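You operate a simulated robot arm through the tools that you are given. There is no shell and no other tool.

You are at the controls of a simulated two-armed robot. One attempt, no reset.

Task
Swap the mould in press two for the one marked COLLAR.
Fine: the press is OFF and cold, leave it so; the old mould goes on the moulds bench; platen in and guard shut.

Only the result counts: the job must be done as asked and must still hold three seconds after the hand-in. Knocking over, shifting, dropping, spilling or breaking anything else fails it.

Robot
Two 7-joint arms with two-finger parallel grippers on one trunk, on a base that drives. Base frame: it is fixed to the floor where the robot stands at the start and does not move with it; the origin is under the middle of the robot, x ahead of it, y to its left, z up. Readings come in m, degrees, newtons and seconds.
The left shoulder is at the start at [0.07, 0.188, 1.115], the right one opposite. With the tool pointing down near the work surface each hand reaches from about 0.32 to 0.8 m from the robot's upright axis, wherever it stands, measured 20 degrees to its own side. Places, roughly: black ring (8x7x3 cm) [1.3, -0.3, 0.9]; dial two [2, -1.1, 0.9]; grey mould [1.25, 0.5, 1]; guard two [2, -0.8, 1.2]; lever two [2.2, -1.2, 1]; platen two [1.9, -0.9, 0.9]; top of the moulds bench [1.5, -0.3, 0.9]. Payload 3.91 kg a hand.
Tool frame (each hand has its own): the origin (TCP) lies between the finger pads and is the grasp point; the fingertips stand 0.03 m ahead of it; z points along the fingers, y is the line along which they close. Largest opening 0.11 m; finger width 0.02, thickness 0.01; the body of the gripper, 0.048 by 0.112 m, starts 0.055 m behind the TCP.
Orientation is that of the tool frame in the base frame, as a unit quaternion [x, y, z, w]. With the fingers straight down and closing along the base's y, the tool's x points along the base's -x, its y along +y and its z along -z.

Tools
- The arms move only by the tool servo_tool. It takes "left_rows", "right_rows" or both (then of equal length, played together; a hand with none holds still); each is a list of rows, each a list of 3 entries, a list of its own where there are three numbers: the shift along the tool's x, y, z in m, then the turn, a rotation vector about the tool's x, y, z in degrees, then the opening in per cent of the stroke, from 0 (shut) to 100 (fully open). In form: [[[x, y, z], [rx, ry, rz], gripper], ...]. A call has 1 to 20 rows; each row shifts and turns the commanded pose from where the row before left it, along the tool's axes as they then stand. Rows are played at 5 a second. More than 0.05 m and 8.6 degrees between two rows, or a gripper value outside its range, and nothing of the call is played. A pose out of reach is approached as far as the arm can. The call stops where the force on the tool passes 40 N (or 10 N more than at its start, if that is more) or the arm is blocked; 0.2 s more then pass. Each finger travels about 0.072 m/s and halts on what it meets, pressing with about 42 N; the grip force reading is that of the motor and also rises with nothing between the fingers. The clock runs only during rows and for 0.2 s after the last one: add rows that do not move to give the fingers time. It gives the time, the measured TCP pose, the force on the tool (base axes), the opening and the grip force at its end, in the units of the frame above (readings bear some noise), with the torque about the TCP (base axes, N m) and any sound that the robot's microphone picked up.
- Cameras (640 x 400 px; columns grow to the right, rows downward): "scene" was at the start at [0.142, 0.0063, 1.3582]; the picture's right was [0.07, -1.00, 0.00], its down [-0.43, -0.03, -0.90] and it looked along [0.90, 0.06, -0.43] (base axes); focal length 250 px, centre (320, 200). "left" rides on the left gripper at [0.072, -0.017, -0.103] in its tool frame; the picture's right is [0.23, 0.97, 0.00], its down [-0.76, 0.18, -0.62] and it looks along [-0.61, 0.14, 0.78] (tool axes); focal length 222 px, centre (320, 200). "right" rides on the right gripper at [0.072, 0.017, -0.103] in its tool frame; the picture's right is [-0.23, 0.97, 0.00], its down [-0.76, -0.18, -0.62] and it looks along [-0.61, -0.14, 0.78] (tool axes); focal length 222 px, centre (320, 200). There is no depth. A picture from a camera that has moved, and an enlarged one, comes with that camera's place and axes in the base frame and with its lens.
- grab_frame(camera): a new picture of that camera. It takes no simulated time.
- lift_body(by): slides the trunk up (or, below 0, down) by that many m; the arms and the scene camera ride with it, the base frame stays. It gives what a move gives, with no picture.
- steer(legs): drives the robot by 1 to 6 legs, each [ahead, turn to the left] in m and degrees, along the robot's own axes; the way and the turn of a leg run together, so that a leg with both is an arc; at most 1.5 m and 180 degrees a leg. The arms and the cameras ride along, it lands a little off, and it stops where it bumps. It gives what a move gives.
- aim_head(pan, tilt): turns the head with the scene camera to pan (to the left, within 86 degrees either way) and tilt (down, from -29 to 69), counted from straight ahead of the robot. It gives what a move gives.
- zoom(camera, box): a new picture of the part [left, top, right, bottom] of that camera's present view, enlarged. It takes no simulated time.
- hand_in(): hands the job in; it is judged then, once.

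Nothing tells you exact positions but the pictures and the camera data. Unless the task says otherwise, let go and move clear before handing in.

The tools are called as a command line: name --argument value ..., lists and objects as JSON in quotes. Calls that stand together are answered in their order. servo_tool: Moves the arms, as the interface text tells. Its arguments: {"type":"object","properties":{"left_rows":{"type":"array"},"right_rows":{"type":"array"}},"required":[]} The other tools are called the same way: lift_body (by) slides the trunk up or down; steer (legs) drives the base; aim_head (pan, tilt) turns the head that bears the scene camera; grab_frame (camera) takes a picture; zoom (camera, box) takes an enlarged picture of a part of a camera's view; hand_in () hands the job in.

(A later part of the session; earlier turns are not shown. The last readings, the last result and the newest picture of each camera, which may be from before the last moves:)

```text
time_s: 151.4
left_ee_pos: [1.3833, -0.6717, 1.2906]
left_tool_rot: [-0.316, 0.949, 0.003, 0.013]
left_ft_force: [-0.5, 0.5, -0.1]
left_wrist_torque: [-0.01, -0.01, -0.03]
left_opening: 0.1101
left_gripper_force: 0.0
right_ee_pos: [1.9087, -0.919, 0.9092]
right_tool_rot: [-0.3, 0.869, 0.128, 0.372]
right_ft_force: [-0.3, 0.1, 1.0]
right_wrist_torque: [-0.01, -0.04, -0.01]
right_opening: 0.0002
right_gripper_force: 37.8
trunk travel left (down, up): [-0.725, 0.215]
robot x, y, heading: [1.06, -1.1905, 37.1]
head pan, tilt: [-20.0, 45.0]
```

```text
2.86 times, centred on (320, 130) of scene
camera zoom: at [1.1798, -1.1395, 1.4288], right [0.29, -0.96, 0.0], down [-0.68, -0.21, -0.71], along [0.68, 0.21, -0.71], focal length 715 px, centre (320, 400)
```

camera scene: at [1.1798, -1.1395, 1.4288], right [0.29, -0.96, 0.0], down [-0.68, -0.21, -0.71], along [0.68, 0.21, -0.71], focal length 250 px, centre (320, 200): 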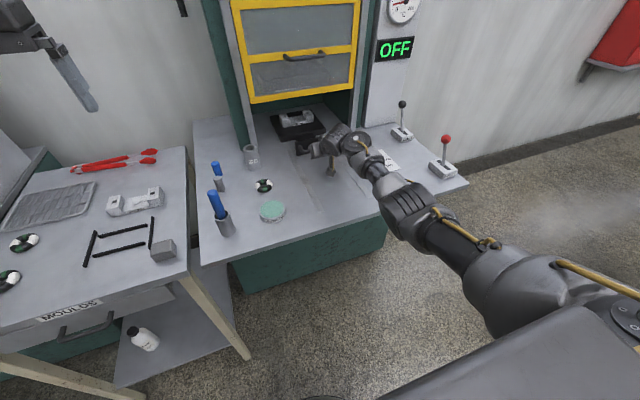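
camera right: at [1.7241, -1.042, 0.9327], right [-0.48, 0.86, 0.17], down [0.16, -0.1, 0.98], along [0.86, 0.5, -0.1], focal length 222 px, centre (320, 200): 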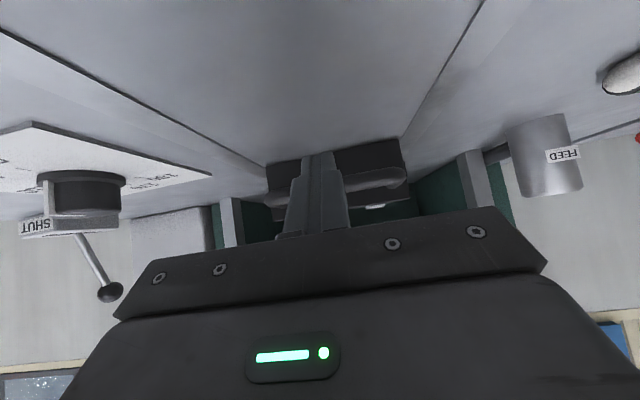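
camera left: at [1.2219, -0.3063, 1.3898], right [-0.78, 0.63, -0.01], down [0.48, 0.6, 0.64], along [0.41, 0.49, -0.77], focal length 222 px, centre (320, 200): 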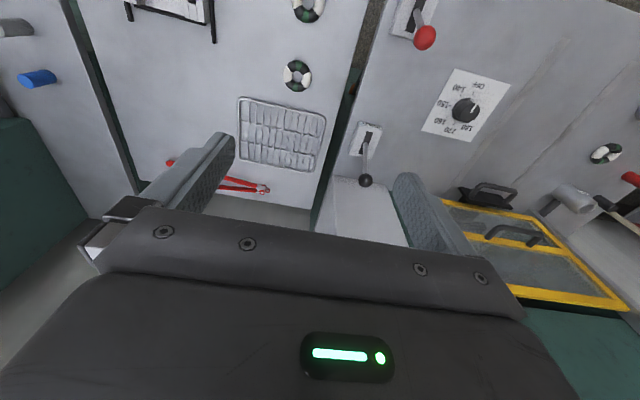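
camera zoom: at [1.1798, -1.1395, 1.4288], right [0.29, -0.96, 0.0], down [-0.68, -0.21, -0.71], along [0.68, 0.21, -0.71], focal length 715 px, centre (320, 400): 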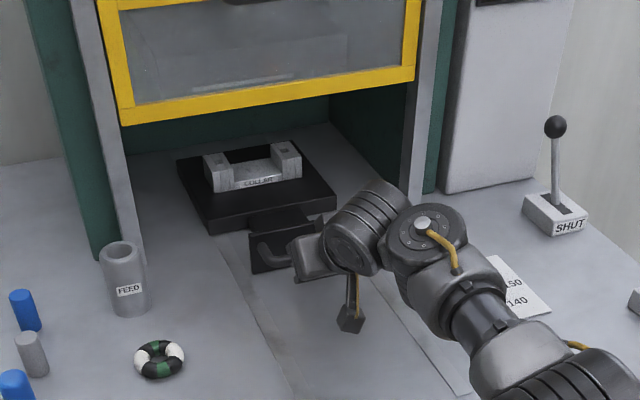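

servo_tool --right_rows '[[[-0.0103, 0, 0.0108], [0, 0, 0], 0], [[-0.0103, 0, 0.0108], [0, 0, 0], 0], [[0, 0, 0], [0, 0, 0], 0]]'

servo_tool --right_rows '[[[-0.0103, 0, 0.0108], [0, 0, 0], 0], [[0, 0, 0], [0, 0, 0], 0]]'

zoom --camera "scene" --box '[220, 60, 420, 200]'

```text
time_s: 152.2
left_ee_pos: [1.3838, -0.6714, 1.2908]
left_tool_rot: [-0.316, 0.949, 0.003, 0.013]
left_ft_force: [0.0, -0.4, -0.4]
left_wrist_torque: [0.01, -0.01, -0.01]
left_opening: 0.1104
left_gripper_force: 0.0
right_ee_pos: [1.9322, -0.9006, 0.9079]
right_tool_rot: [-0.301, 0.869, 0.128, 0.371]
right_ft_force: [-1.0, -0.4, 0.3]
right_wrist_torque: [0.0, -0.01, 0.03]
right_opening: 0.0002
right_gripper_force: 38.1
trunk travel left (down, up): [-0.725, 0.215]
robot x, y, heading: [1.0654, -1.1911, 37.1]
head pan, tilt: [-20.0, 45.0]
```

```text
time_s: 152.8
left_ee_pos: [1.3825, -0.6705, 1.2892]
left_tool_rot: [-0.315, 0.949, 0.002, 0.013]
left_ft_force: [0.2, -0.5, 0.5]
left_wrist_torque: [0.02, 0.0, -0.05]
left_opening: 0.1101
left_gripper_force: 0.0
right_ee_pos: [1.9339, -0.899, 0.9081]
right_tool_rot: [-0.301, 0.869, 0.128, 0.37]
right_ft_force: [-1.4, 0.1, -1.4]
right_wrist_torque: [-0.02, 0.03, 0.02]
right_opening: 0.0
right_gripper_force: 38.1
right hand out of reach, approached as far as the arm can: row 1
trunk travel left (down, up): [-0.725, 0.215]
robot x, y, heading: [1.0618, -1.1939, 36.8]
head pan, tilt: [-20.0, 45.0]
```

```text
2.86 times, centred on (320, 130) of scene
camera zoom: at [1.1806, -1.1392, 1.4287], right [0.29, -0.96, 0.0], down [-0.68, -0.21, -0.71], along [0.68, 0.21, -0.71], focal length 715 px, centre (320, 400)
```

zoom: 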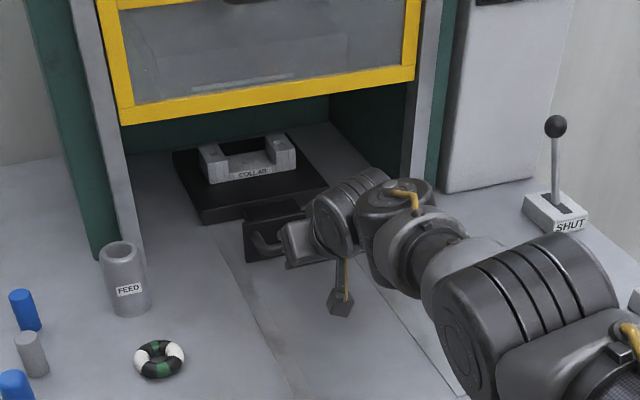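

Out of reach again; retracting, bringing the base 0.12 m ahead, and continuing.

servo_tool --right_rows '[[[0.0137, 0, -0.0145], [0, 0, 0], 0], [[0.0137, 0, -0.0145], [0, 0, 0], 0], [[0.0137, 0, -0.0145], [0, 0, 0], 0], [[0.0137, 0, -0.0145], [0, 0, 0], 0], [[0.0137, 0, -0.0145], [0, 0, 0], 0], [[0.0137, 0, -0.0145], [0, 0, 0], 0], [[0.0137, 0, -0.0145], [0, 0, 0], 0], [[0, 0, 0], [0, 0, 0], 0]]'

steer --legs '[[0.12, 0]]'

grab_frame --camera "scene"

zoom --camera "scene" --box '[220, 60, 460, 220]'

```text
time_s: 154.6
left_ee_pos: [1.3848, -0.6693, 1.2884]
left_tool_rot: [-0.316, 0.949, 0.002, 0.011]
left_ft_force: [0.3, 0.1, 0.5]
left_wrist_torque: [-0.06, 0.0, -0.02]
left_opening: 0.1101
left_gripper_force: 0.1
right_ee_pos: [1.8246, -0.9846, 0.9099]
right_tool_rot: [-0.3, 0.869, 0.129, 0.372]
right_ft_force: [-0.3, 0.0, 0.8]
right_wrist_torque: [0.01, -0.02, 0.02]
right_opening: 0.0
right_gripper_force: 37.8
trunk travel left (down, up): [-0.725, 0.215]
robot x, y, heading: [1.0625, -1.1932, 36.9]
head pan, tilt: [-20.0, 45.0]
```

```text
time_s: 155.8
left_ee_pos: [1.4781, -0.6, 1.2904]
left_tool_rot: [-0.316, 0.949, 0.003, 0.013]
left_ft_force: [1.1, -0.2, 0.5]
left_wrist_torque: [0.0, 0.02, 0.0]
left_opening: 0.11
left_gripper_force: 0.1
right_ee_pos: [1.9191, -0.9133, 0.9107]
right_tool_rot: [-0.3, 0.869, 0.129, 0.372]
right_ft_force: [0.0, 0.2, -0.6]
right_wrist_torque: [0.03, 0.0, 0.0]
right_opening: 0.0002
right_gripper_force: 37.9
trunk travel left (down, up): [-0.725, 0.215]
robot x, y, heading: [1.1566, -1.1206, 36.8]
head pan, tilt: [-20.0, 45.0]
```

```text
taken
camera scene: at [1.2752, -1.0674, 1.4288], right [0.29, -0.96, 0.0], down [-0.68, -0.21, -0.71], along [0.68, 0.21, -0.71], focal length 250 px, centre (320, 200)
```

scene: 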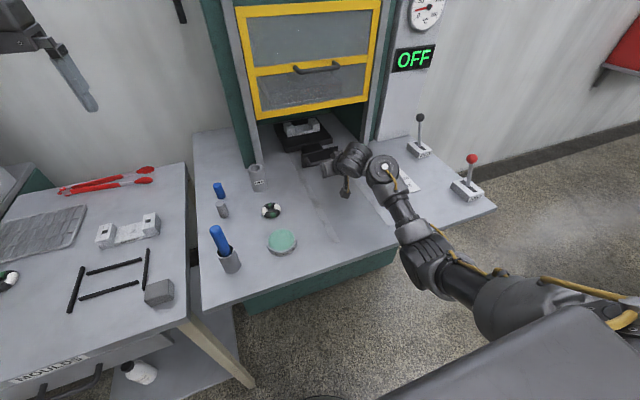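

```text
2.50 times, centred on (340, 140) of scene
camera zoom: at [1.2752, -1.0674, 1.4288], right [0.29, -0.96, 0.0], down [-0.68, -0.21, -0.71], along [0.68, 0.21, -0.71], focal length 626 px, centre (270, 350)
```

zoom: 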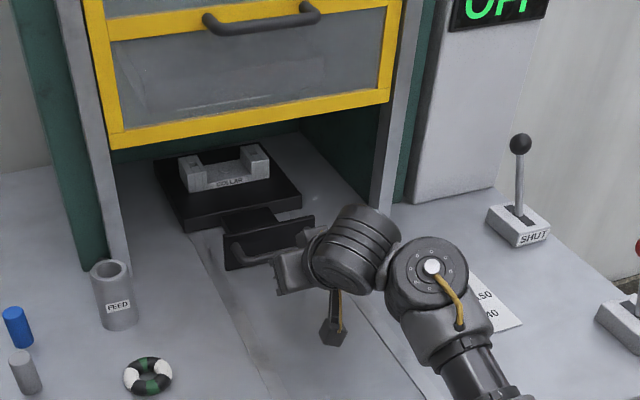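

servo_tool --right_rows '[[[-0.0103, 0, 0.0108], [0, 0, 0], 0], [[-0.0103, 0, 0.0108], [0, 0, 0], 0], [[-0.0103, 0, 0.0108], [0, 0, 0], 0], [[0, 0, 0], [0, 0, 0], 0]]'

servo_tool --right_rows '[[[-0.0103, 0, 0.0108], [0, 0, 0], 0], [[0, 0, 0], [0, 0, 0], 0]]'

zoom --camera "scene" --box '[220, 60, 460, 220]'

```text
time_s: 156.8
left_ee_pos: [1.4782, -0.6006, 1.2905]
left_tool_rot: [-0.314, 0.949, 0.003, 0.013]
left_ft_force: [-0.1, 0.8, -0.6]
left_wrist_torque: [0.03, 0.0, -0.01]
left_opening: 0.11
left_gripper_force: 0.1
right_ee_pos: [1.9529, -0.8857, 0.9077]
right_tool_rot: [-0.301, 0.87, 0.127, 0.369]
right_ft_force: [-12.1, -7.5, -8.2]
right_wrist_torque: [-0.17, 0.18, 0.04]
right_opening: 0.0
right_gripper_force: 38.0
trunk travel left (down, up): [-0.725, 0.215]
robot x, y, heading: [1.1582, -1.1223, 37.0]
head pan, tilt: [-20.0, 45.0]
```

```text
time_s: 157.2
left_ee_pos: [1.4788, -0.5998, 1.2899]
left_tool_rot: [-0.315, 0.949, 0.001, 0.012]
left_ft_force: [-0.6, 0.3, 0.0]
left_wrist_torque: [-0.04, 0.0, -0.05]
left_opening: 0.11
left_gripper_force: 0.1
right_ee_pos: [1.9584, -0.8846, 0.9024]
right_tool_rot: [-0.302, 0.872, 0.124, 0.364]
right_ft_force: [-0.2, 0.0, 0.1]
right_wrist_torque: [-0.02, -0.02, -0.01]
right_opening: 0.0
right_gripper_force: 37.7
trunk travel left (down, up): [-0.725, 0.215]
robot x, y, heading: [1.1573, -1.121, 36.9]
head pan, tilt: [-20.0, 45.0]
stopped in row 1 (right hand): the force on the tool passed its limit at 71 N (the readings are from after the stop); the commanded pose is now the measured one
```

```text
2.50 times, centred on (340, 140) of scene
camera zoom: at [1.275, -1.0675, 1.4289], right [0.29, -0.96, 0.0], down [-0.68, -0.21, -0.71], along [0.68, 0.2, -0.71], focal length 626 px, centre (270, 350)
```

zoom: 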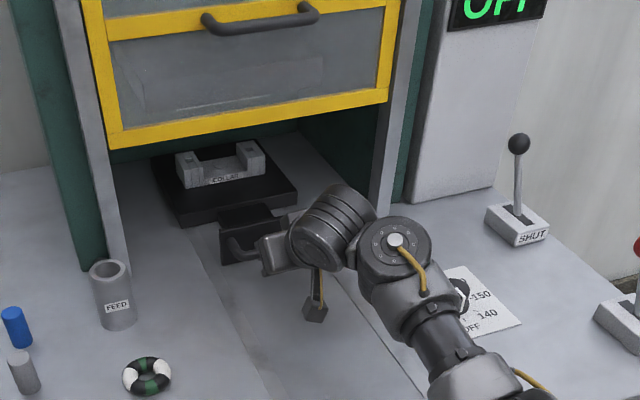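

The platen has hit its stop, 30 cm in, matching press one's closed position. Withdrawing the hand back and up before tackling the guard.

servo_tool --right_rows '[[[0.0137, 0, -0.0145], [0, 0, 0], 0], [[0.0137, 0, -0.0145], [0, 0, 0], 0], [[0.0137, 0, -0.0145], [0, 0, 0], 0], [[0.0137, 0, -0.0145], [0, 0, 0], 0], [[0.0137, 0, -0.0145], [0, 0, 0], 0], [[0.0137, 0, -0.0145], [0, 0, 0], 0], [[0.0137, 0, -0.0145], [0, 0, 0], 0], [[-0.0217, 0, -0.0206], [0, 0, 0], 0], [[-0.0217, 0, -0.0206], [0, 0, 0], 0], [[-0.0217, 0, -0.0206], [0, 0, 0], 0], [[-0.0217, 0, -0.0206], [0, 0, 0], 0], [[-0.0217, 0, -0.0206], [0, 0, 0], 0], [[-0.0217, 0, -0.0206], [0, 0, 0], 0], [[-0.0217, 0, -0.0206], [0, 0, 0], 0], [[-0.0217, 0, -0.0206], [0, 0, 0], 0], [[-0.0217, 0, -0.0206], [0, 0, 0], 0], [[-0.0217, 0, -0.0206], [0, 0, 0], 0], [[0, 0, 0], [0, 0, 0], 0]]'

aim_head --pan -15 --tilt 25

grab_frame --camera "scene"

grab_frame --camera "right"

```text
time_s: 159.8
left_ee_pos: [1.4782, -0.5998, 1.2905]
left_tool_rot: [-0.315, 0.949, 0.002, 0.012]
left_ft_force: [-0.2, -0.3, 0.4]
left_wrist_torque: [-0.01, 0.0, -0.02]
left_opening: 0.1097
left_gripper_force: 0.0
right_ee_pos: [1.8527, -0.9664, 1.0589]
right_tool_rot: [-0.299, 0.87, 0.128, 0.371]
right_ft_force: [23.9, 18.2, -12.3]
right_wrist_torque: [0.54, -0.87, -0.15]
right_opening: 0.0
right_gripper_force: 37.6
trunk travel left (down, up): [-0.725, 0.215]
robot x, y, heading: [1.1579, -1.1245, 36.9]
head pan, tilt: [-20.0, 45.0]
stopped in row 13 (right hand): the force on the tool passed its limit at 101 N (the readings are from after the stop); the commanded pose is now the measured one
```

```text
time_s: 160.7
left_ee_pos: [1.4797, -0.6001, 1.2901]
left_tool_rot: [-0.314, 0.949, 0.002, 0.012]
left_ft_force: [-0.2, -0.4, -0.9]
left_wrist_torque: [0.04, -0.01, -0.02]
left_opening: 0.11
left_gripper_force: 0.1
right_ee_pos: [1.8517, -0.9654, 1.0579]
right_tool_rot: [-0.298, 0.87, 0.127, 0.371]
right_ft_force: [35.3, 32.1, -26.9]
right_wrist_torque: [1.35, -2.23, -0.84]
right_opening: 0.0
right_gripper_force: 38.0
trunk travel left (down, up): [-0.725, 0.215]
robot x, y, heading: [1.1555, -1.1195, 36.6]
head pan, tilt: [-15.0, 25.0]
```

```text
taken
camera scene: at [1.2834, -1.0566, 1.4592], right [0.37, -0.93, 0.0], down [-0.39, -0.16, -0.91], along [0.84, 0.34, -0.42], focal length 250 px, centre (320, 200)
```

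scene: 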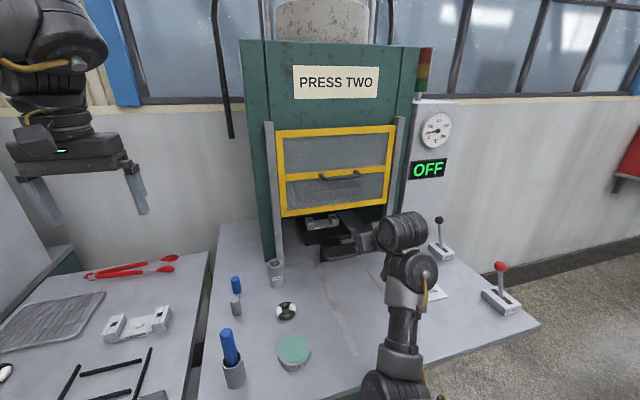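

```text
taken
camera right: at [1.7425, -1.0299, 1.0777], right [-0.47, 0.87, 0.16], down [0.17, -0.09, 0.98], along [0.86, 0.49, -0.1], focal length 222 px, centre (320, 200)
```

right: 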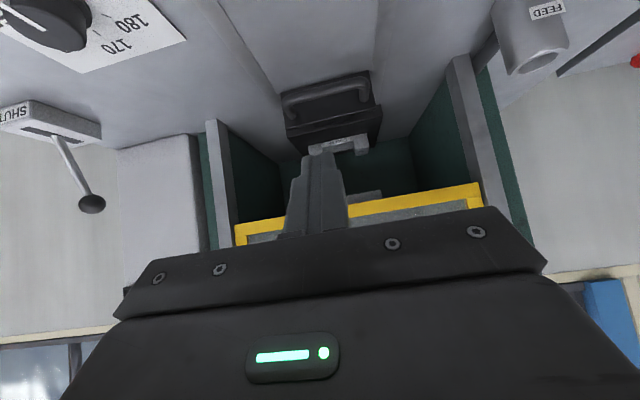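

Contact force while rising: it looks like the gripper touching the arm's own folded forearm. I'll relieve it by extending along the fingers, and check.

servo_tool --right_rows '[[[0, 0, 0.015], [0, 0, 0], 0], [[0, 0, 0.015], [0, 0, 0], 0], [[0, 0, 0], [0, 0, 0], 0]]'

zoom --camera "scene" --box '[300, 180, 480, 400]'

```text
time_s: 161.5
left_ee_pos: [1.4787, -0.5996, 1.2904]
left_tool_rot: [-0.314, 0.949, 0.002, 0.013]
left_ft_force: [0.3, 0.0, 0.3]
left_wrist_torque: [0.0, 0.02, 0.0]
left_opening: 0.1099
left_gripper_force: 0.1
right_ee_pos: [1.8678, -0.953, 1.0372]
right_tool_rot: [-0.298, 0.871, 0.126, 0.37]
right_ft_force: [0.1, 0.3, -0.2]
right_wrist_torque: [-0.01, -0.02, -0.03]
right_opening: 0.0
right_gripper_force: 37.7
trunk travel left (down, up): [-0.725, 0.215]
robot x, y, heading: [1.1565, -1.1224, 36.9]
head pan, tilt: [-15.0, 25.0]
```

```text
1.82 times, centred on (390, 290) of scene
camera zoom: at [1.2829, -1.0566, 1.4593], right [0.37, -0.93, 0.0], down [-0.39, -0.16, -0.91], along [0.84, 0.34, -0.42], focal length 455 px, centre (193, 36)
```

zoom: 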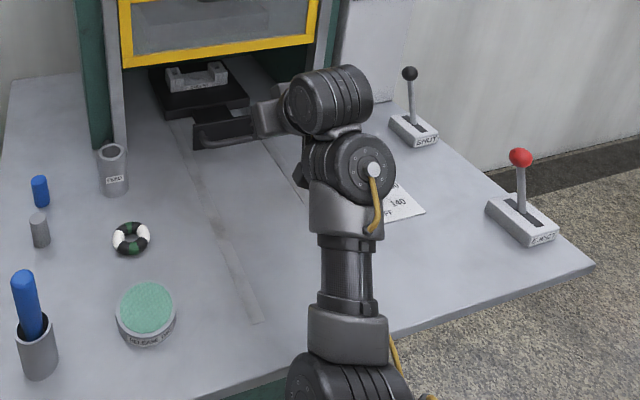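

Contact cleared (it was self-contact at the wrist). I'll raise with the trunk instead, and then level the fingers forward; the guard can later be drawn down by lowering the trunk.

lift_body --by 0.2

servo_tool --right_rows '[[[0, 0, 0], [0, -6, 0], 0], [[0, 0, 0], [0, -6, 0], 0], [[0, 0, 0], [0, -6, 0], 0], [[0, 0, 0], [0, -6, 0], 0], [[0, 0, 0], [0, -6, 0], 0], [[0, 0, 0], [0, 0, 0], 0]]'

grab_frame --camera "scene"

grab_frame --camera "right"

```text
time_s: 163.6
left_ee_pos: [1.4803, -0.5991, 1.4899]
left_tool_rot: [-0.315, 0.949, 0.002, 0.012]
left_ft_force: [-0.3, 0.0, 0.4]
left_wrist_torque: [-0.01, -0.03, 0.0]
left_opening: 0.11
left_gripper_force: 0.0
right_ee_pos: [1.8697, -0.9531, 1.2367]
right_tool_rot: [-0.299, 0.871, 0.127, 0.369]
right_ft_force: [-0.8, -0.1, 0.2]
right_wrist_torque: [-0.03, -0.03, -0.01]
right_opening: 0.0001
right_gripper_force: 37.6
trunk travel left (down, up): [-0.925, 0.015]
robot x, y, heading: [1.154, -1.1216, 36.6]
head pan, tilt: [-15.0, 25.0]
```

```text
time_s: 165.0
left_ee_pos: [1.4804, -0.5992, 1.4894]
left_tool_rot: [-0.315, 0.949, 0.002, 0.012]
left_ft_force: [0.4, -0.5, 0.5]
left_wrist_torque: [-0.04, 0.0, 0.02]
left_opening: 0.11
left_gripper_force: 0.0
right_ee_pos: [1.8689, -0.9532, 1.2358]
right_tool_rot: [-0.256, 0.744, 0.201, 0.583]
right_ft_force: [0.4, -0.2, -0.8]
right_wrist_torque: [0.04, 0.01, -0.02]
right_opening: 0.0
right_gripper_force: 37.3
trunk travel left (down, up): [-0.925, 0.015]
robot x, y, heading: [1.1597, -1.1247, 36.8]
head pan, tilt: [-15.0, 25.0]
```

```text
taken
camera scene: at [1.2837, -1.0565, 1.6593], right [0.37, -0.93, 0.0], down [-0.39, -0.16, -0.91], along [0.84, 0.34, -0.42], focal length 250 px, centre (320, 200)
```

scene: 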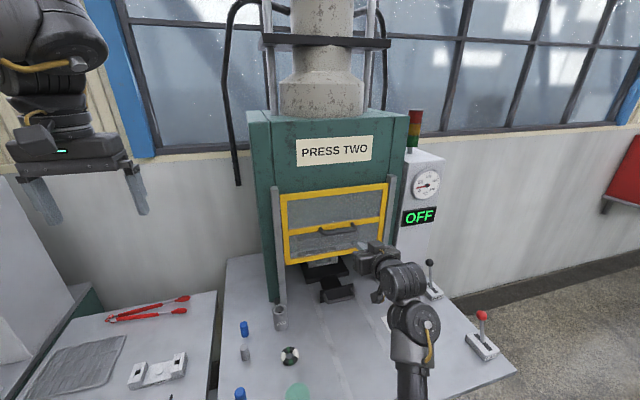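

```text
taken
camera right: at [1.7649, -1.0125, 1.1911], right [-0.55, 0.8, 0.22], down [-0.22, -0.4, 0.89], along [0.8, 0.44, 0.4], focal length 222 px, centre (320, 200)
```

right: 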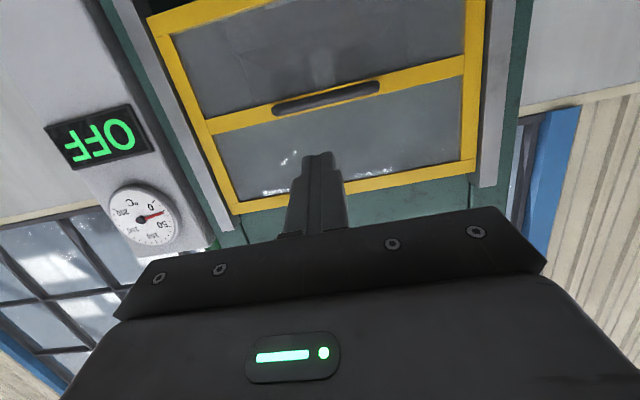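

Fingers are now pointing nearly level. Zooming on the guard handle from both cameras to locate it.

zoom --camera "right" --box '[200, 40, 480, 220]'

zoom --camera "scene" --box '[260, 170, 440, 310]'

```text
2.22 times, centred on (340, 130) of right
camera zoom: at [1.7649, -1.0125, 1.1911], right [-0.55, 0.8, 0.22], down [-0.22, -0.4, 0.89], along [0.8, 0.44, 0.4], focal length 494 px, centre (276, 356)
```

zoom: 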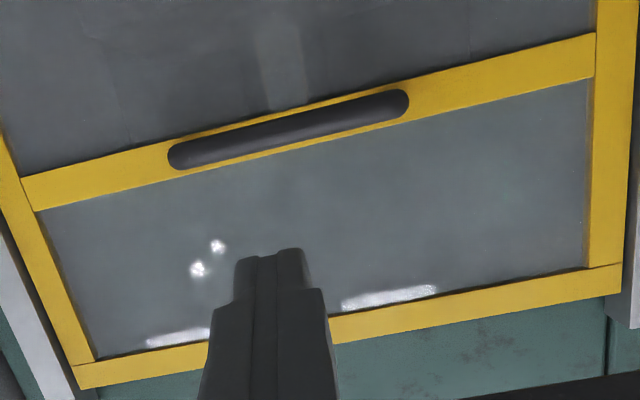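

```text
2.86 times, centred on (350, 240) of scene
camera zoom: at [1.2837, -1.0565, 1.6593], right [0.37, -0.93, 0.0], down [-0.39, -0.16, -0.91], along [0.84, 0.34, -0.42], focal length 715 px, centre (234, 86)
```

zoom: 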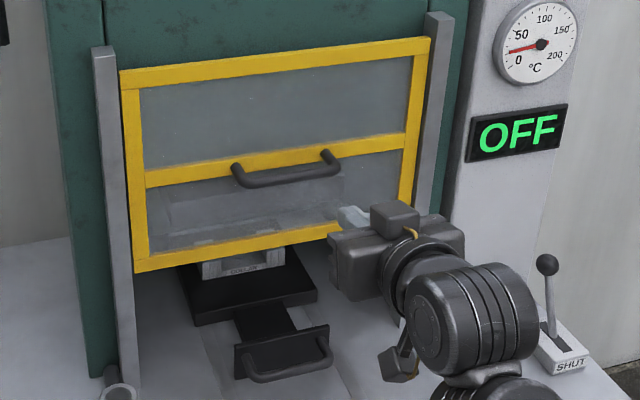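

Guard handle bar: about f=1.07, r=1.892, z=1.19. My fingers are above it in height (z=1.236). I'll bring the base 6 cm ahead and slide the fingers over the bar.

steer --legs '[[0.06, 0]]'

servo_tool --right_rows '[[[-0.005, 0.005, 0.02], [0, 0, 0], 0], [[-0.005, 0.004, 0.02], [0, 0, 0], 0], [[-0.005, 0, 0.02], [0, 0, 0], 0], [[0, 0, 0], [0, 0, 0], 0]]'

zoom --camera "scene" --box '[260, 170, 440, 310]'

zoom --camera "right" --box '[200, 0, 480, 220]'

```text
time_s: 166.0
left_ee_pos: [1.5171, -0.5702, 1.4964]
left_tool_rot: [-0.313, 0.949, 0.002, 0.019]
left_ft_force: [0.1, 1.3, 0.0]
left_wrist_torque: [-0.05, 0.0, -0.04]
left_opening: 0.11
left_gripper_force: 0.1
right_ee_pos: [1.9073, -0.9224, 1.2406]
right_tool_rot: [-0.253, 0.744, 0.198, 0.586]
right_ft_force: [-0.3, -0.3, -1.1]
right_wrist_torque: [-0.01, -0.04, 0.01]
right_opening: 0.0
right_gripper_force: 37.9
trunk travel left (down, up): [-0.925, 0.015]
robot x, y, heading: [1.2064, -1.0834, 36.9]
head pan, tilt: [-15.0, 25.0]
```

```text
time_s: 167.0
left_ee_pos: [1.5208, -0.5687, 1.4963]
left_tool_rot: [-0.312, 0.95, 0.003, 0.016]
left_ft_force: [-0.5, -0.3, 0.1]
left_wrist_torque: [0.01, 0.05, -0.01]
left_opening: 0.1098
left_gripper_force: 0.0
right_ee_pos: [1.9544, -0.8772, 1.241]
right_tool_rot: [-0.255, 0.744, 0.2, 0.585]
right_ft_force: [0.7, 0.4, -0.5]
right_wrist_torque: [0.01, 0.01, -0.01]
right_opening: 0.0
right_gripper_force: 37.7
trunk travel left (down, up): [-0.925, 0.015]
robot x, y, heading: [1.2003, -1.0865, 36.8]
head pan, tilt: [-15.0, 25.0]
```

```text
2.86 times, centred on (350, 240) of scene
camera zoom: at [1.332, -1.0204, 1.6592], right [0.37, -0.93, 0.0], down [-0.39, -0.16, -0.91], along [0.84, 0.34, -0.42], focal length 715 px, centre (234, 86)
```

zoom: 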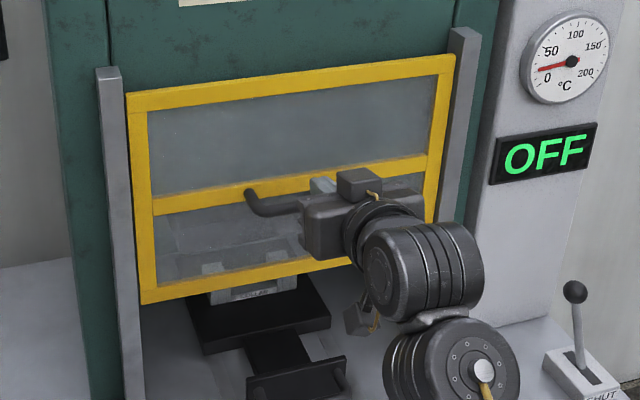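

```text
1.82 times, centred on (340, 110) of right
camera zoom: at [1.8498, -0.9361, 1.1949], right [-0.55, 0.8, 0.22], down [-0.23, -0.4, 0.89], along [0.8, 0.44, 0.41], focal length 404 px, centre (284, 364)
```

zoom: 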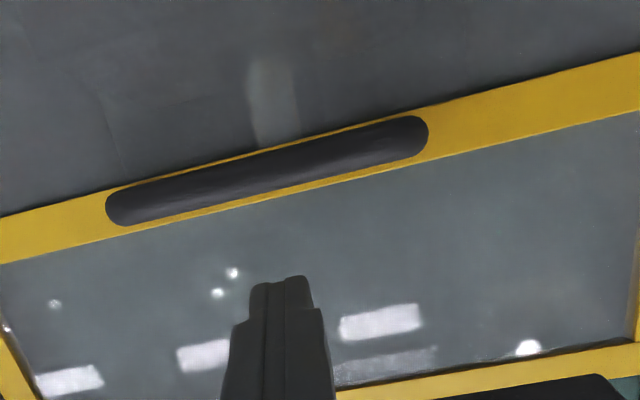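

servo_tool --right_rows '[[[-0.004, 0, 0.016], [0, 0, 0], 0], [[-0.004, 0, 0.016], [0, 0, 0], 0], [[-0.004, 0, 0.014], [0, 0, 0], 0], [[0, 0, 0], [0, 0, 0], 0]]'

zoom --camera "scene" --box '[280, 180, 420, 290]'

zoom --camera "right" --box '[200, 0, 480, 220]'

```text
time_s: 168.0
left_ee_pos: [1.5194, -0.5702, 1.4965]
left_tool_rot: [-0.313, 0.95, 0.004, 0.018]
left_ft_force: [0.9, -0.1, -0.3]
left_wrist_torque: [0.02, 0.0, 0.0]
left_opening: 0.1101
left_gripper_force: 0.0
right_ee_pos: [1.9911, -0.8484, 1.2425]
right_tool_rot: [-0.254, 0.743, 0.2, 0.586]
right_ft_force: [0.4, -0.3, 0.2]
right_wrist_torque: [0.01, -0.01, 0.0]
right_opening: 0.0
right_gripper_force: 38.2
trunk travel left (down, up): [-0.925, 0.015]
robot x, y, heading: [1.2051, -1.0839, 36.9]
head pan, tilt: [-15.0, 25.0]
```

```text
3.64 times, centred on (350, 235) of scene
camera zoom: at [1.3306, -1.0212, 1.6594], right [0.37, -0.93, 0.0], down [-0.39, -0.16, -0.91], along [0.84, 0.34, -0.42], focal length 910 px, centre (211, 73)
```

zoom: 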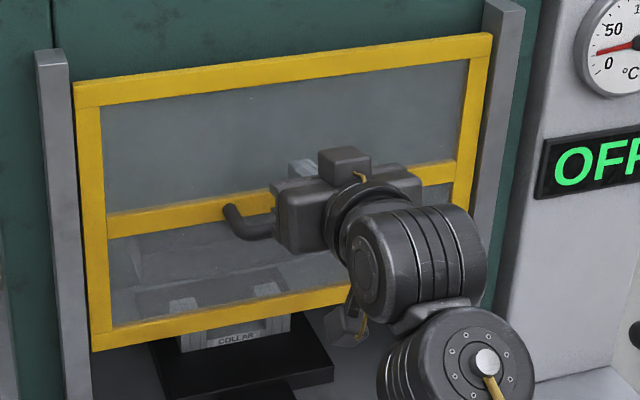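

```text
1.82 times, centred on (340, 110) of right
camera zoom: at [1.8867, -0.9079, 1.1967], right [-0.55, 0.8, 0.22], down [-0.23, -0.4, 0.89], along [0.8, 0.44, 0.41], focal length 404 px, centre (284, 364)
```

zoom: 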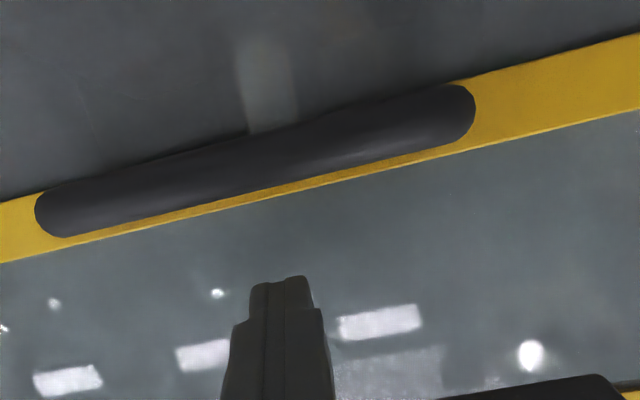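

Fingertips overhang the bar. A touch more forward, then lower the trunk to bear on the bar.

servo_tool --right_rows '[[[-0.002, 0, 0.008], [0, 0, 0], 0], [[0, 0, 0], [0, 0, 0], 0]]'

lift_body --by -0.025

zoom --camera "right" --box '[200, 0, 480, 220]'

zoom --camera "scene" --box '[280, 160, 420, 270]'

```text
time_s: 168.6
left_ee_pos: [1.5195, -0.57, 1.4966]
left_tool_rot: [-0.313, 0.95, 0.003, 0.017]
left_ft_force: [0.2, -0.2, -1.3]
left_wrist_torque: [0.0, -0.01, -0.01]
left_opening: 0.1098
left_gripper_force: 0.1
right_ee_pos: [1.9976, -0.8434, 1.2424]
right_tool_rot: [-0.256, 0.744, 0.201, 0.584]
right_ft_force: [0.3, -0.6, -1.4]
right_wrist_torque: [-0.02, 0.0, 0.02]
right_opening: 0.0
right_gripper_force: 37.4
trunk travel left (down, up): [-0.925, 0.015]
robot x, y, heading: [1.2051, -1.0829, 36.9]
head pan, tilt: [-15.0, 25.0]
```

```text
time_s: 169.3
left_ee_pos: [1.5195, -0.5686, 1.4708]
left_tool_rot: [-0.313, 0.95, 0.003, 0.017]
left_ft_force: [-0.6, -0.1, 0.2]
left_wrist_torque: [-0.01, 0.0, -0.01]
left_opening: 0.1103
left_gripper_force: 0.0
right_ee_pos: [1.9964, -0.8433, 1.2167]
right_tool_rot: [-0.254, 0.744, 0.2, 0.585]
right_ft_force: [0.5, -0.2, 0.4]
right_wrist_torque: [-0.02, 0.02, 0.0]
right_opening: 0.0
right_gripper_force: 37.9
trunk travel left (down, up): [-0.9, 0.04]
robot x, y, heading: [1.2066, -1.0865, 36.7]
head pan, tilt: [-15.0, 25.0]
```

```text
1.82 times, centred on (340, 110) of right
camera zoom: at [1.8935, -0.9025, 1.1712], right [-0.55, 0.8, 0.22], down [-0.23, -0.4, 0.89], along [0.8, 0.44, 0.41], focal length 404 px, centre (284, 364)
```

zoom: 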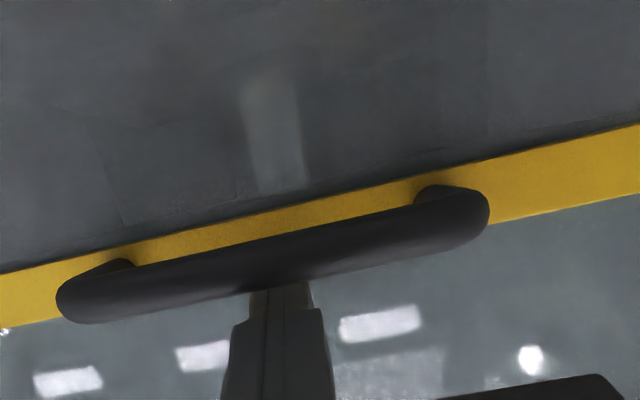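

```text
3.64 times, centred on (350, 215) of scene
camera zoom: at [1.3314, -1.0207, 1.6343], right [0.37, -0.93, 0.0], down [-0.39, -0.16, -0.91], along [0.84, 0.34, -0.42], focal length 910 px, centre (211, 146)
```

zoom: 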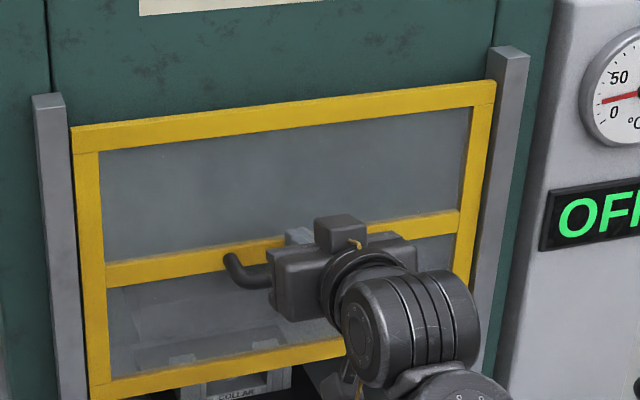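

The fingers are above and beyond the bar. Lowering further in steps.

lift_body --by -0.03

zoom --camera "scene" --box '[280, 160, 420, 270]'

zoom --camera "right" --box '[200, 0, 480, 220]'

```text
time_s: 170.1
left_ee_pos: [1.5214, -0.5692, 1.4415]
left_tool_rot: [-0.312, 0.95, 0.003, 0.017]
left_ft_force: [-0.2, -0.1, 0.0]
left_wrist_torque: [-0.01, -0.02, 0.0]
left_opening: 0.1099
left_gripper_force: 0.1
right_ee_pos: [1.998, -0.8432, 1.1869]
right_tool_rot: [-0.255, 0.744, 0.2, 0.585]
right_ft_force: [-0.5, 0.1, 0.1]
right_wrist_torque: [-0.03, -0.03, 0.02]
right_opening: 0.0002
right_gripper_force: 37.7
trunk travel left (down, up): [-0.87, 0.07]
robot x, y, heading: [1.2075, -1.0863, 37.0]
head pan, tilt: [-15.0, 25.0]
```

```text
3.64 times, centred on (350, 215) of scene
camera zoom: at [1.332, -1.0204, 1.6041], right [0.37, -0.93, 0.0], down [-0.39, -0.16, -0.91], along [0.84, 0.34, -0.42], focal length 910 px, centre (211, 146)
```

zoom: 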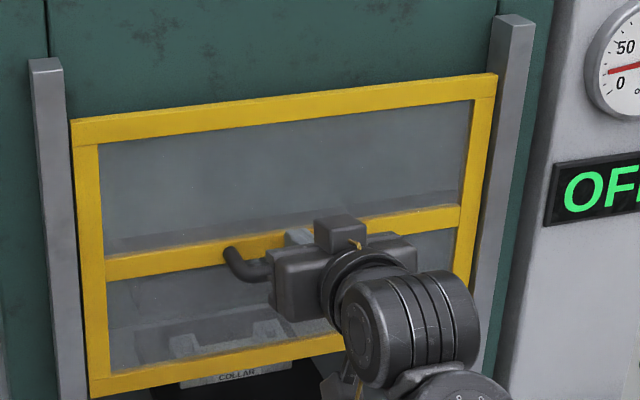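

```text
1.82 times, centred on (340, 110) of right
camera zoom: at [1.8938, -0.9023, 1.1405], right [-0.55, 0.8, 0.22], down [-0.23, -0.4, 0.89], along [0.8, 0.44, 0.41], focal length 404 px, centre (284, 364)
```

zoom: 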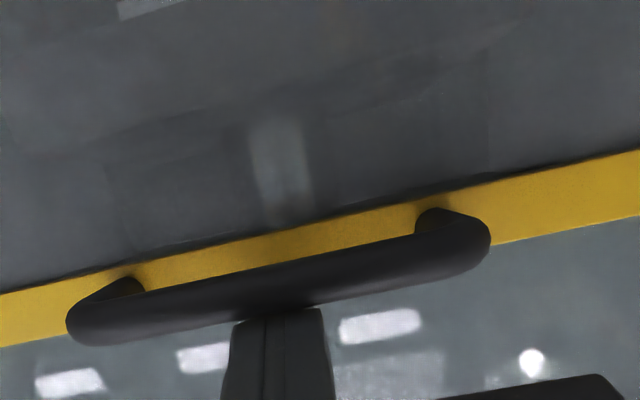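

The guard comes down with the hand. Continuing.

lift_body --by -0.05

grab_frame --camera "scene"

zoom --camera "scene" --box '[260, 140, 440, 290]'

```text
time_s: 171.0
left_ee_pos: [1.5206, -0.5682, 1.3907]
left_tool_rot: [-0.313, 0.949, 0.004, 0.017]
left_ft_force: [0.2, 0.2, -0.8]
left_wrist_torque: [0.02, 0.0, 0.03]
left_opening: 0.11
left_gripper_force: 0.1
right_ee_pos: [1.9975, -0.8438, 1.1368]
right_tool_rot: [-0.255, 0.745, 0.199, 0.584]
right_ft_force: [-0.1, -0.1, 0.4]
right_wrist_torque: [-0.03, -0.02, -0.01]
right_opening: 0.0002
right_gripper_force: 37.4
trunk travel left (down, up): [-0.82, 0.12]
robot x, y, heading: [1.2068, -1.0837, 36.9]
head pan, tilt: [-15.0, 25.0]
```

```text
taken
camera scene: at [1.3316, -1.0206, 1.5542], right [0.37, -0.93, 0.0], down [-0.39, -0.16, -0.91], along [0.84, 0.34, -0.42], focal length 250 px, centre (320, 200)
```

scene: 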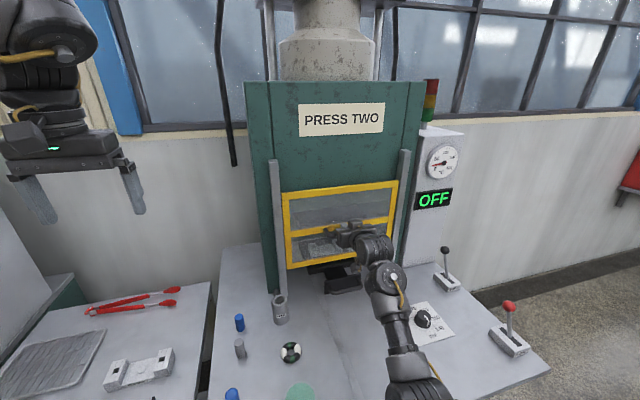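

```text
2.67 times, centred on (350, 215) of scene
camera zoom: at [1.3316, -1.0206, 1.5542], right [0.37, -0.93, 0.0], down [-0.39, -0.16, -0.91], along [0.84, 0.34, -0.42], focal length 667 px, centre (240, 160)
```

zoom: 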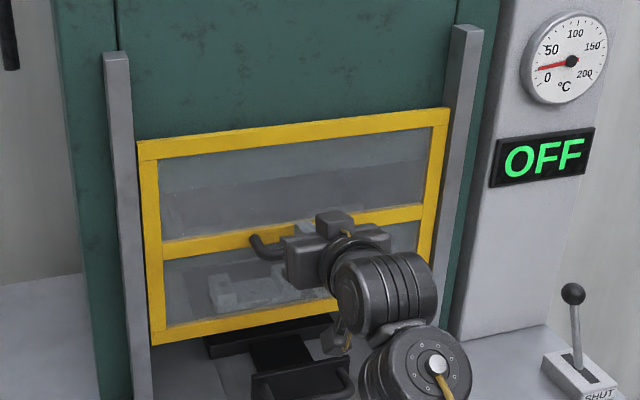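

lift_body --by -0.04

grab_frame --camera "scene"

zoom --camera "scene" --box '[250, 140, 450, 330]'

```text
time_s: 171.8
left_ee_pos: [1.5204, -0.569, 1.3498]
left_tool_rot: [-0.312, 0.95, 0.003, 0.017]
left_ft_force: [-0.2, -0.4, -0.7]
left_wrist_torque: [0.0, 0.02, -0.01]
left_opening: 0.1098
left_gripper_force: 0.0
right_ee_pos: [1.997, -0.8434, 1.0953]
right_tool_rot: [-0.255, 0.744, 0.2, 0.585]
right_ft_force: [-0.5, 0.3, -0.7]
right_wrist_torque: [0.0, -0.01, -0.02]
right_opening: 0.0
right_gripper_force: 37.3
trunk travel left (down, up): [-0.78, 0.16]
robot x, y, heading: [1.2025, -1.0868, 37.1]
head pan, tilt: [-15.0, 25.0]
```

```text
taken
camera scene: at [1.3316, -1.0206, 1.5142], right [0.37, -0.93, 0.0], down [-0.39, -0.16, -0.91], along [0.84, 0.34, -0.42], focal length 250 px, centre (320, 200)
```

scene: 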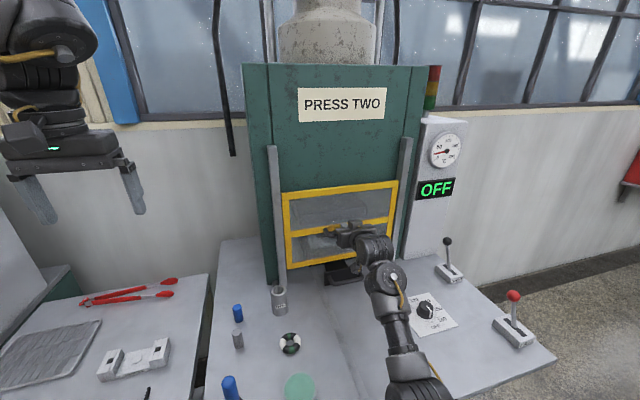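

```text
2.11 times, centred on (350, 235) of scene
camera zoom: at [1.3316, -1.0206, 1.5142], right [0.37, -0.93, 0.0], down [-0.39, -0.16, -0.91], along [0.84, 0.34, -0.42], focal length 527 px, centre (257, 126)
```

zoom: 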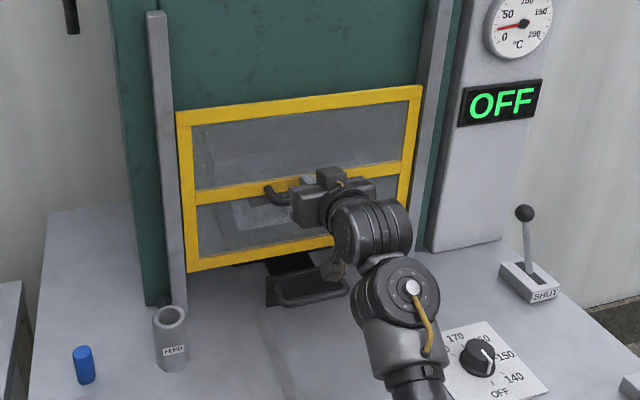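

lift_body --by -0.03

zoom --camera "scene" --box '[250, 140, 450, 330]'

```text
time_s: 172.6
left_ee_pos: [1.5207, -0.569, 1.3211]
left_tool_rot: [-0.312, 0.95, 0.003, 0.017]
left_ft_force: [-0.6, -0.9, -0.6]
left_wrist_torque: [0.02, 0.02, -0.01]
left_opening: 0.11
left_gripper_force: 0.1
right_ee_pos: [1.9984, -0.8426, 1.066]
right_tool_rot: [-0.255, 0.744, 0.2, 0.585]
right_ft_force: [-0.1, -1.0, -0.5]
right_wrist_torque: [-0.01, -0.02, 0.0]
right_opening: 0.0
right_gripper_force: 37.7
trunk travel left (down, up): [-0.75, 0.19]
robot x, y, heading: [1.2051, -1.0835, 36.9]
head pan, tilt: [-15.0, 25.0]
```

```text
2.11 times, centred on (350, 235) of scene
camera zoom: at [1.3316, -1.0206, 1.4842], right [0.37, -0.93, 0.0], down [-0.39, -0.16, -0.91], along [0.84, 0.34, -0.42], focal length 527 px, centre (257, 126)
```

zoom: 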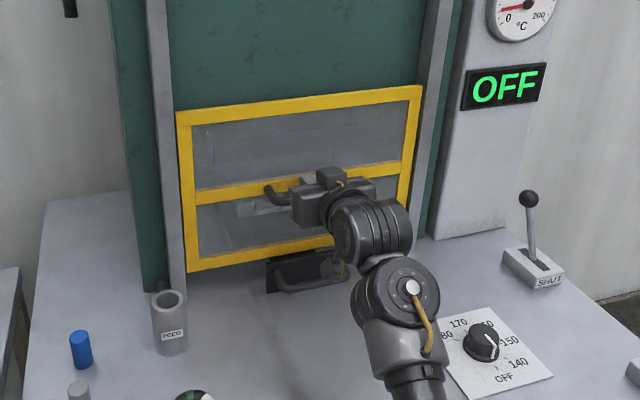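

lift_body --by -0.02

zoom --camera "scene" --box '[280, 190, 420, 300]'

```text
time_s: 173.2
left_ee_pos: [1.5193, -0.5686, 1.3023]
left_tool_rot: [-0.313, 0.95, 0.003, 0.017]
left_ft_force: [-0.4, -0.2, -0.1]
left_wrist_torque: [0.04, -0.01, -0.01]
left_opening: 0.1101
left_gripper_force: 0.1
right_ee_pos: [1.9982, -0.8428, 1.05]
right_tool_rot: [-0.254, 0.743, 0.2, 0.586]
right_ft_force: [2.6, 0.2, 7.2]
right_wrist_torque: [0.03, -0.04, -0.01]
right_opening: 0.0004
right_gripper_force: 37.6
trunk travel left (down, up): [-0.73, 0.21]
robot x, y, heading: [1.2048, -1.0865, 36.5]
head pan, tilt: [-15.0, 25.0]
```

```text
3.64 times, centred on (350, 245) of scene
camera zoom: at [1.3306, -1.0209, 1.4645], right [0.37, -0.93, 0.0], down [-0.39, -0.16, -0.91], along [0.84, 0.34, -0.42], focal length 910 px, centre (211, 36)
```

zoom: 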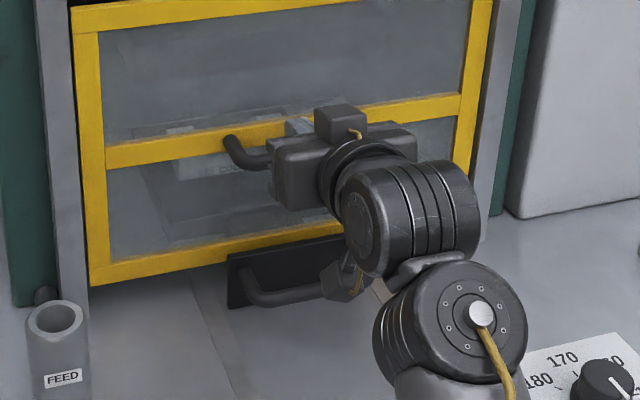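

Resistance begins (7 N) — the guard is about at its stop. One more small step to confirm.

lift_body --by -0.01

zoom --camera "scene" --box '[260, 190, 420, 300]'

```text
time_s: 173.8
left_ee_pos: [1.5197, -0.5697, 1.2922]
left_tool_rot: [-0.313, 0.95, 0.003, 0.017]
left_ft_force: [0.0, -0.4, 0.6]
left_wrist_torque: [0.01, 0.05, -0.02]
left_opening: 0.11
left_gripper_force: 0.2
right_ee_pos: [1.9979, -0.8422, 1.0483]
right_tool_rot: [-0.252, 0.736, 0.202, 0.594]
right_ft_force: [-2.9, -0.2, 8.2]
right_wrist_torque: [-0.04, 0.01, -0.01]
right_opening: 0.0
right_gripper_force: 37.5
trunk travel left (down, up): [-0.721, 0.219]
robot x, y, heading: [1.2049, -1.0863, 37.0]
head pan, tilt: [-15.0, 25.0]
stopped: the force on the tool passed its limit at 43 N (the readings are from after the stop); the commanded pose is now the measured one
```

```text
3.64 times, centred on (340, 245) of scene
camera zoom: at [1.3307, -1.0207, 1.4547], right [0.37, -0.93, 0.0], down [-0.39, -0.16, -0.91], along [0.84, 0.34, -0.42], focal length 910 px, centre (247, 36)
```

zoom: 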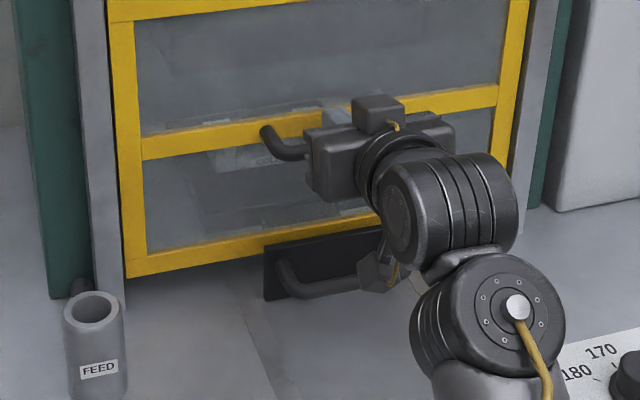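

The guard is down hard on its stop. Lifting the fingers off the bar and drawing back.

lift_body --by 0.03

servo_tool --right_rows '[[[0.004, 0, -0.02], [0, 0, 0], 0], [[0.004, 0, -0.02], [0, 0, 0], 0], [[0.004, 0, -0.02], [0, 0, 0], 0], [[0.004, 0, -0.02], [0, 0, 0], 0], [[0.004, 0, -0.02], [0, 0, 0], 0], [[0, 0, 0], [0, 0, 0], 0]]'

grab_frame --camera "scene"

zoom --camera "scene" --box '[240, 140, 440, 320]'

```text
time_s: 174.5
left_ee_pos: [1.5214, -0.5678, 1.322]
left_tool_rot: [-0.313, 0.95, 0.002, 0.017]
left_ft_force: [-0.2, 0.4, 0.1]
left_wrist_torque: [0.02, 0.03, 0.0]
left_opening: 0.1099
left_gripper_force: 0.0
right_ee_pos: [1.9983, -0.8425, 1.0764]
right_tool_rot: [-0.252, 0.738, 0.201, 0.592]
right_ft_force: [0.9, -0.3, 0.1]
right_wrist_torque: [-0.01, 0.0, 0.0]
right_opening: 0.0002
right_gripper_force: 37.6
trunk travel left (down, up): [-0.751, 0.189]
robot x, y, heading: [1.2073, -1.084, 36.7]
head pan, tilt: [-15.0, 25.0]
```

```text
time_s: 175.9
left_ee_pos: [1.5211, -0.5691, 1.3224]
left_tool_rot: [-0.313, 0.949, 0.002, 0.017]
left_ft_force: [-0.3, -0.2, 0.1]
left_wrist_torque: [0.0, -0.01, 0.04]
left_opening: 0.1099
left_gripper_force: 0.1
right_ee_pos: [1.9183, -0.9043, 1.0766]
right_tool_rot: [-0.252, 0.738, 0.202, 0.592]
right_ft_force: [0.1, 0.1, -0.9]
right_wrist_torque: [-0.01, -0.02, 0.0]
right_opening: 0.0001
right_gripper_force: 37.6
trunk travel left (down, up): [-0.751, 0.189]
robot x, y, heading: [1.2048, -1.0856, 37.0]
head pan, tilt: [-15.0, 25.0]
```

```text
taken
camera scene: at [1.3319, -1.0201, 1.485], right [0.37, -0.93, 0.0], down [-0.39, -0.16, -0.91], along [0.84, 0.34, -0.42], focal length 250 px, centre (320, 200)
```

scene: 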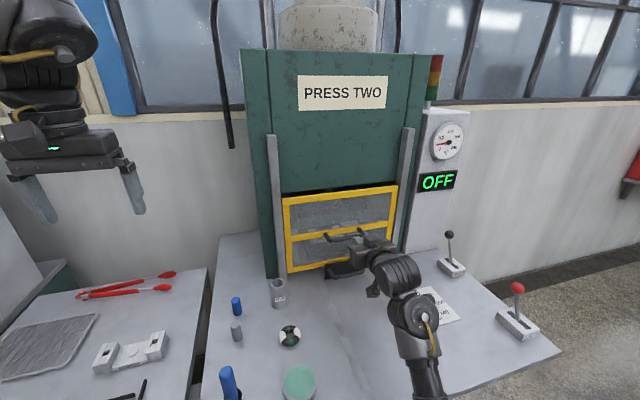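

```text
2.22 times, centred on (340, 230) of scene
camera zoom: at [1.3319, -1.0201, 1.485], right [0.37, -0.93, 0.0], down [-0.39, -0.16, -0.91], along [0.84, 0.34, -0.42], focal length 556 px, centre (276, 133)
```

zoom: 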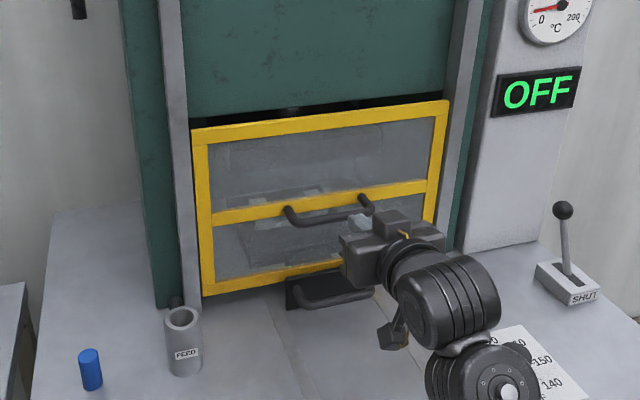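

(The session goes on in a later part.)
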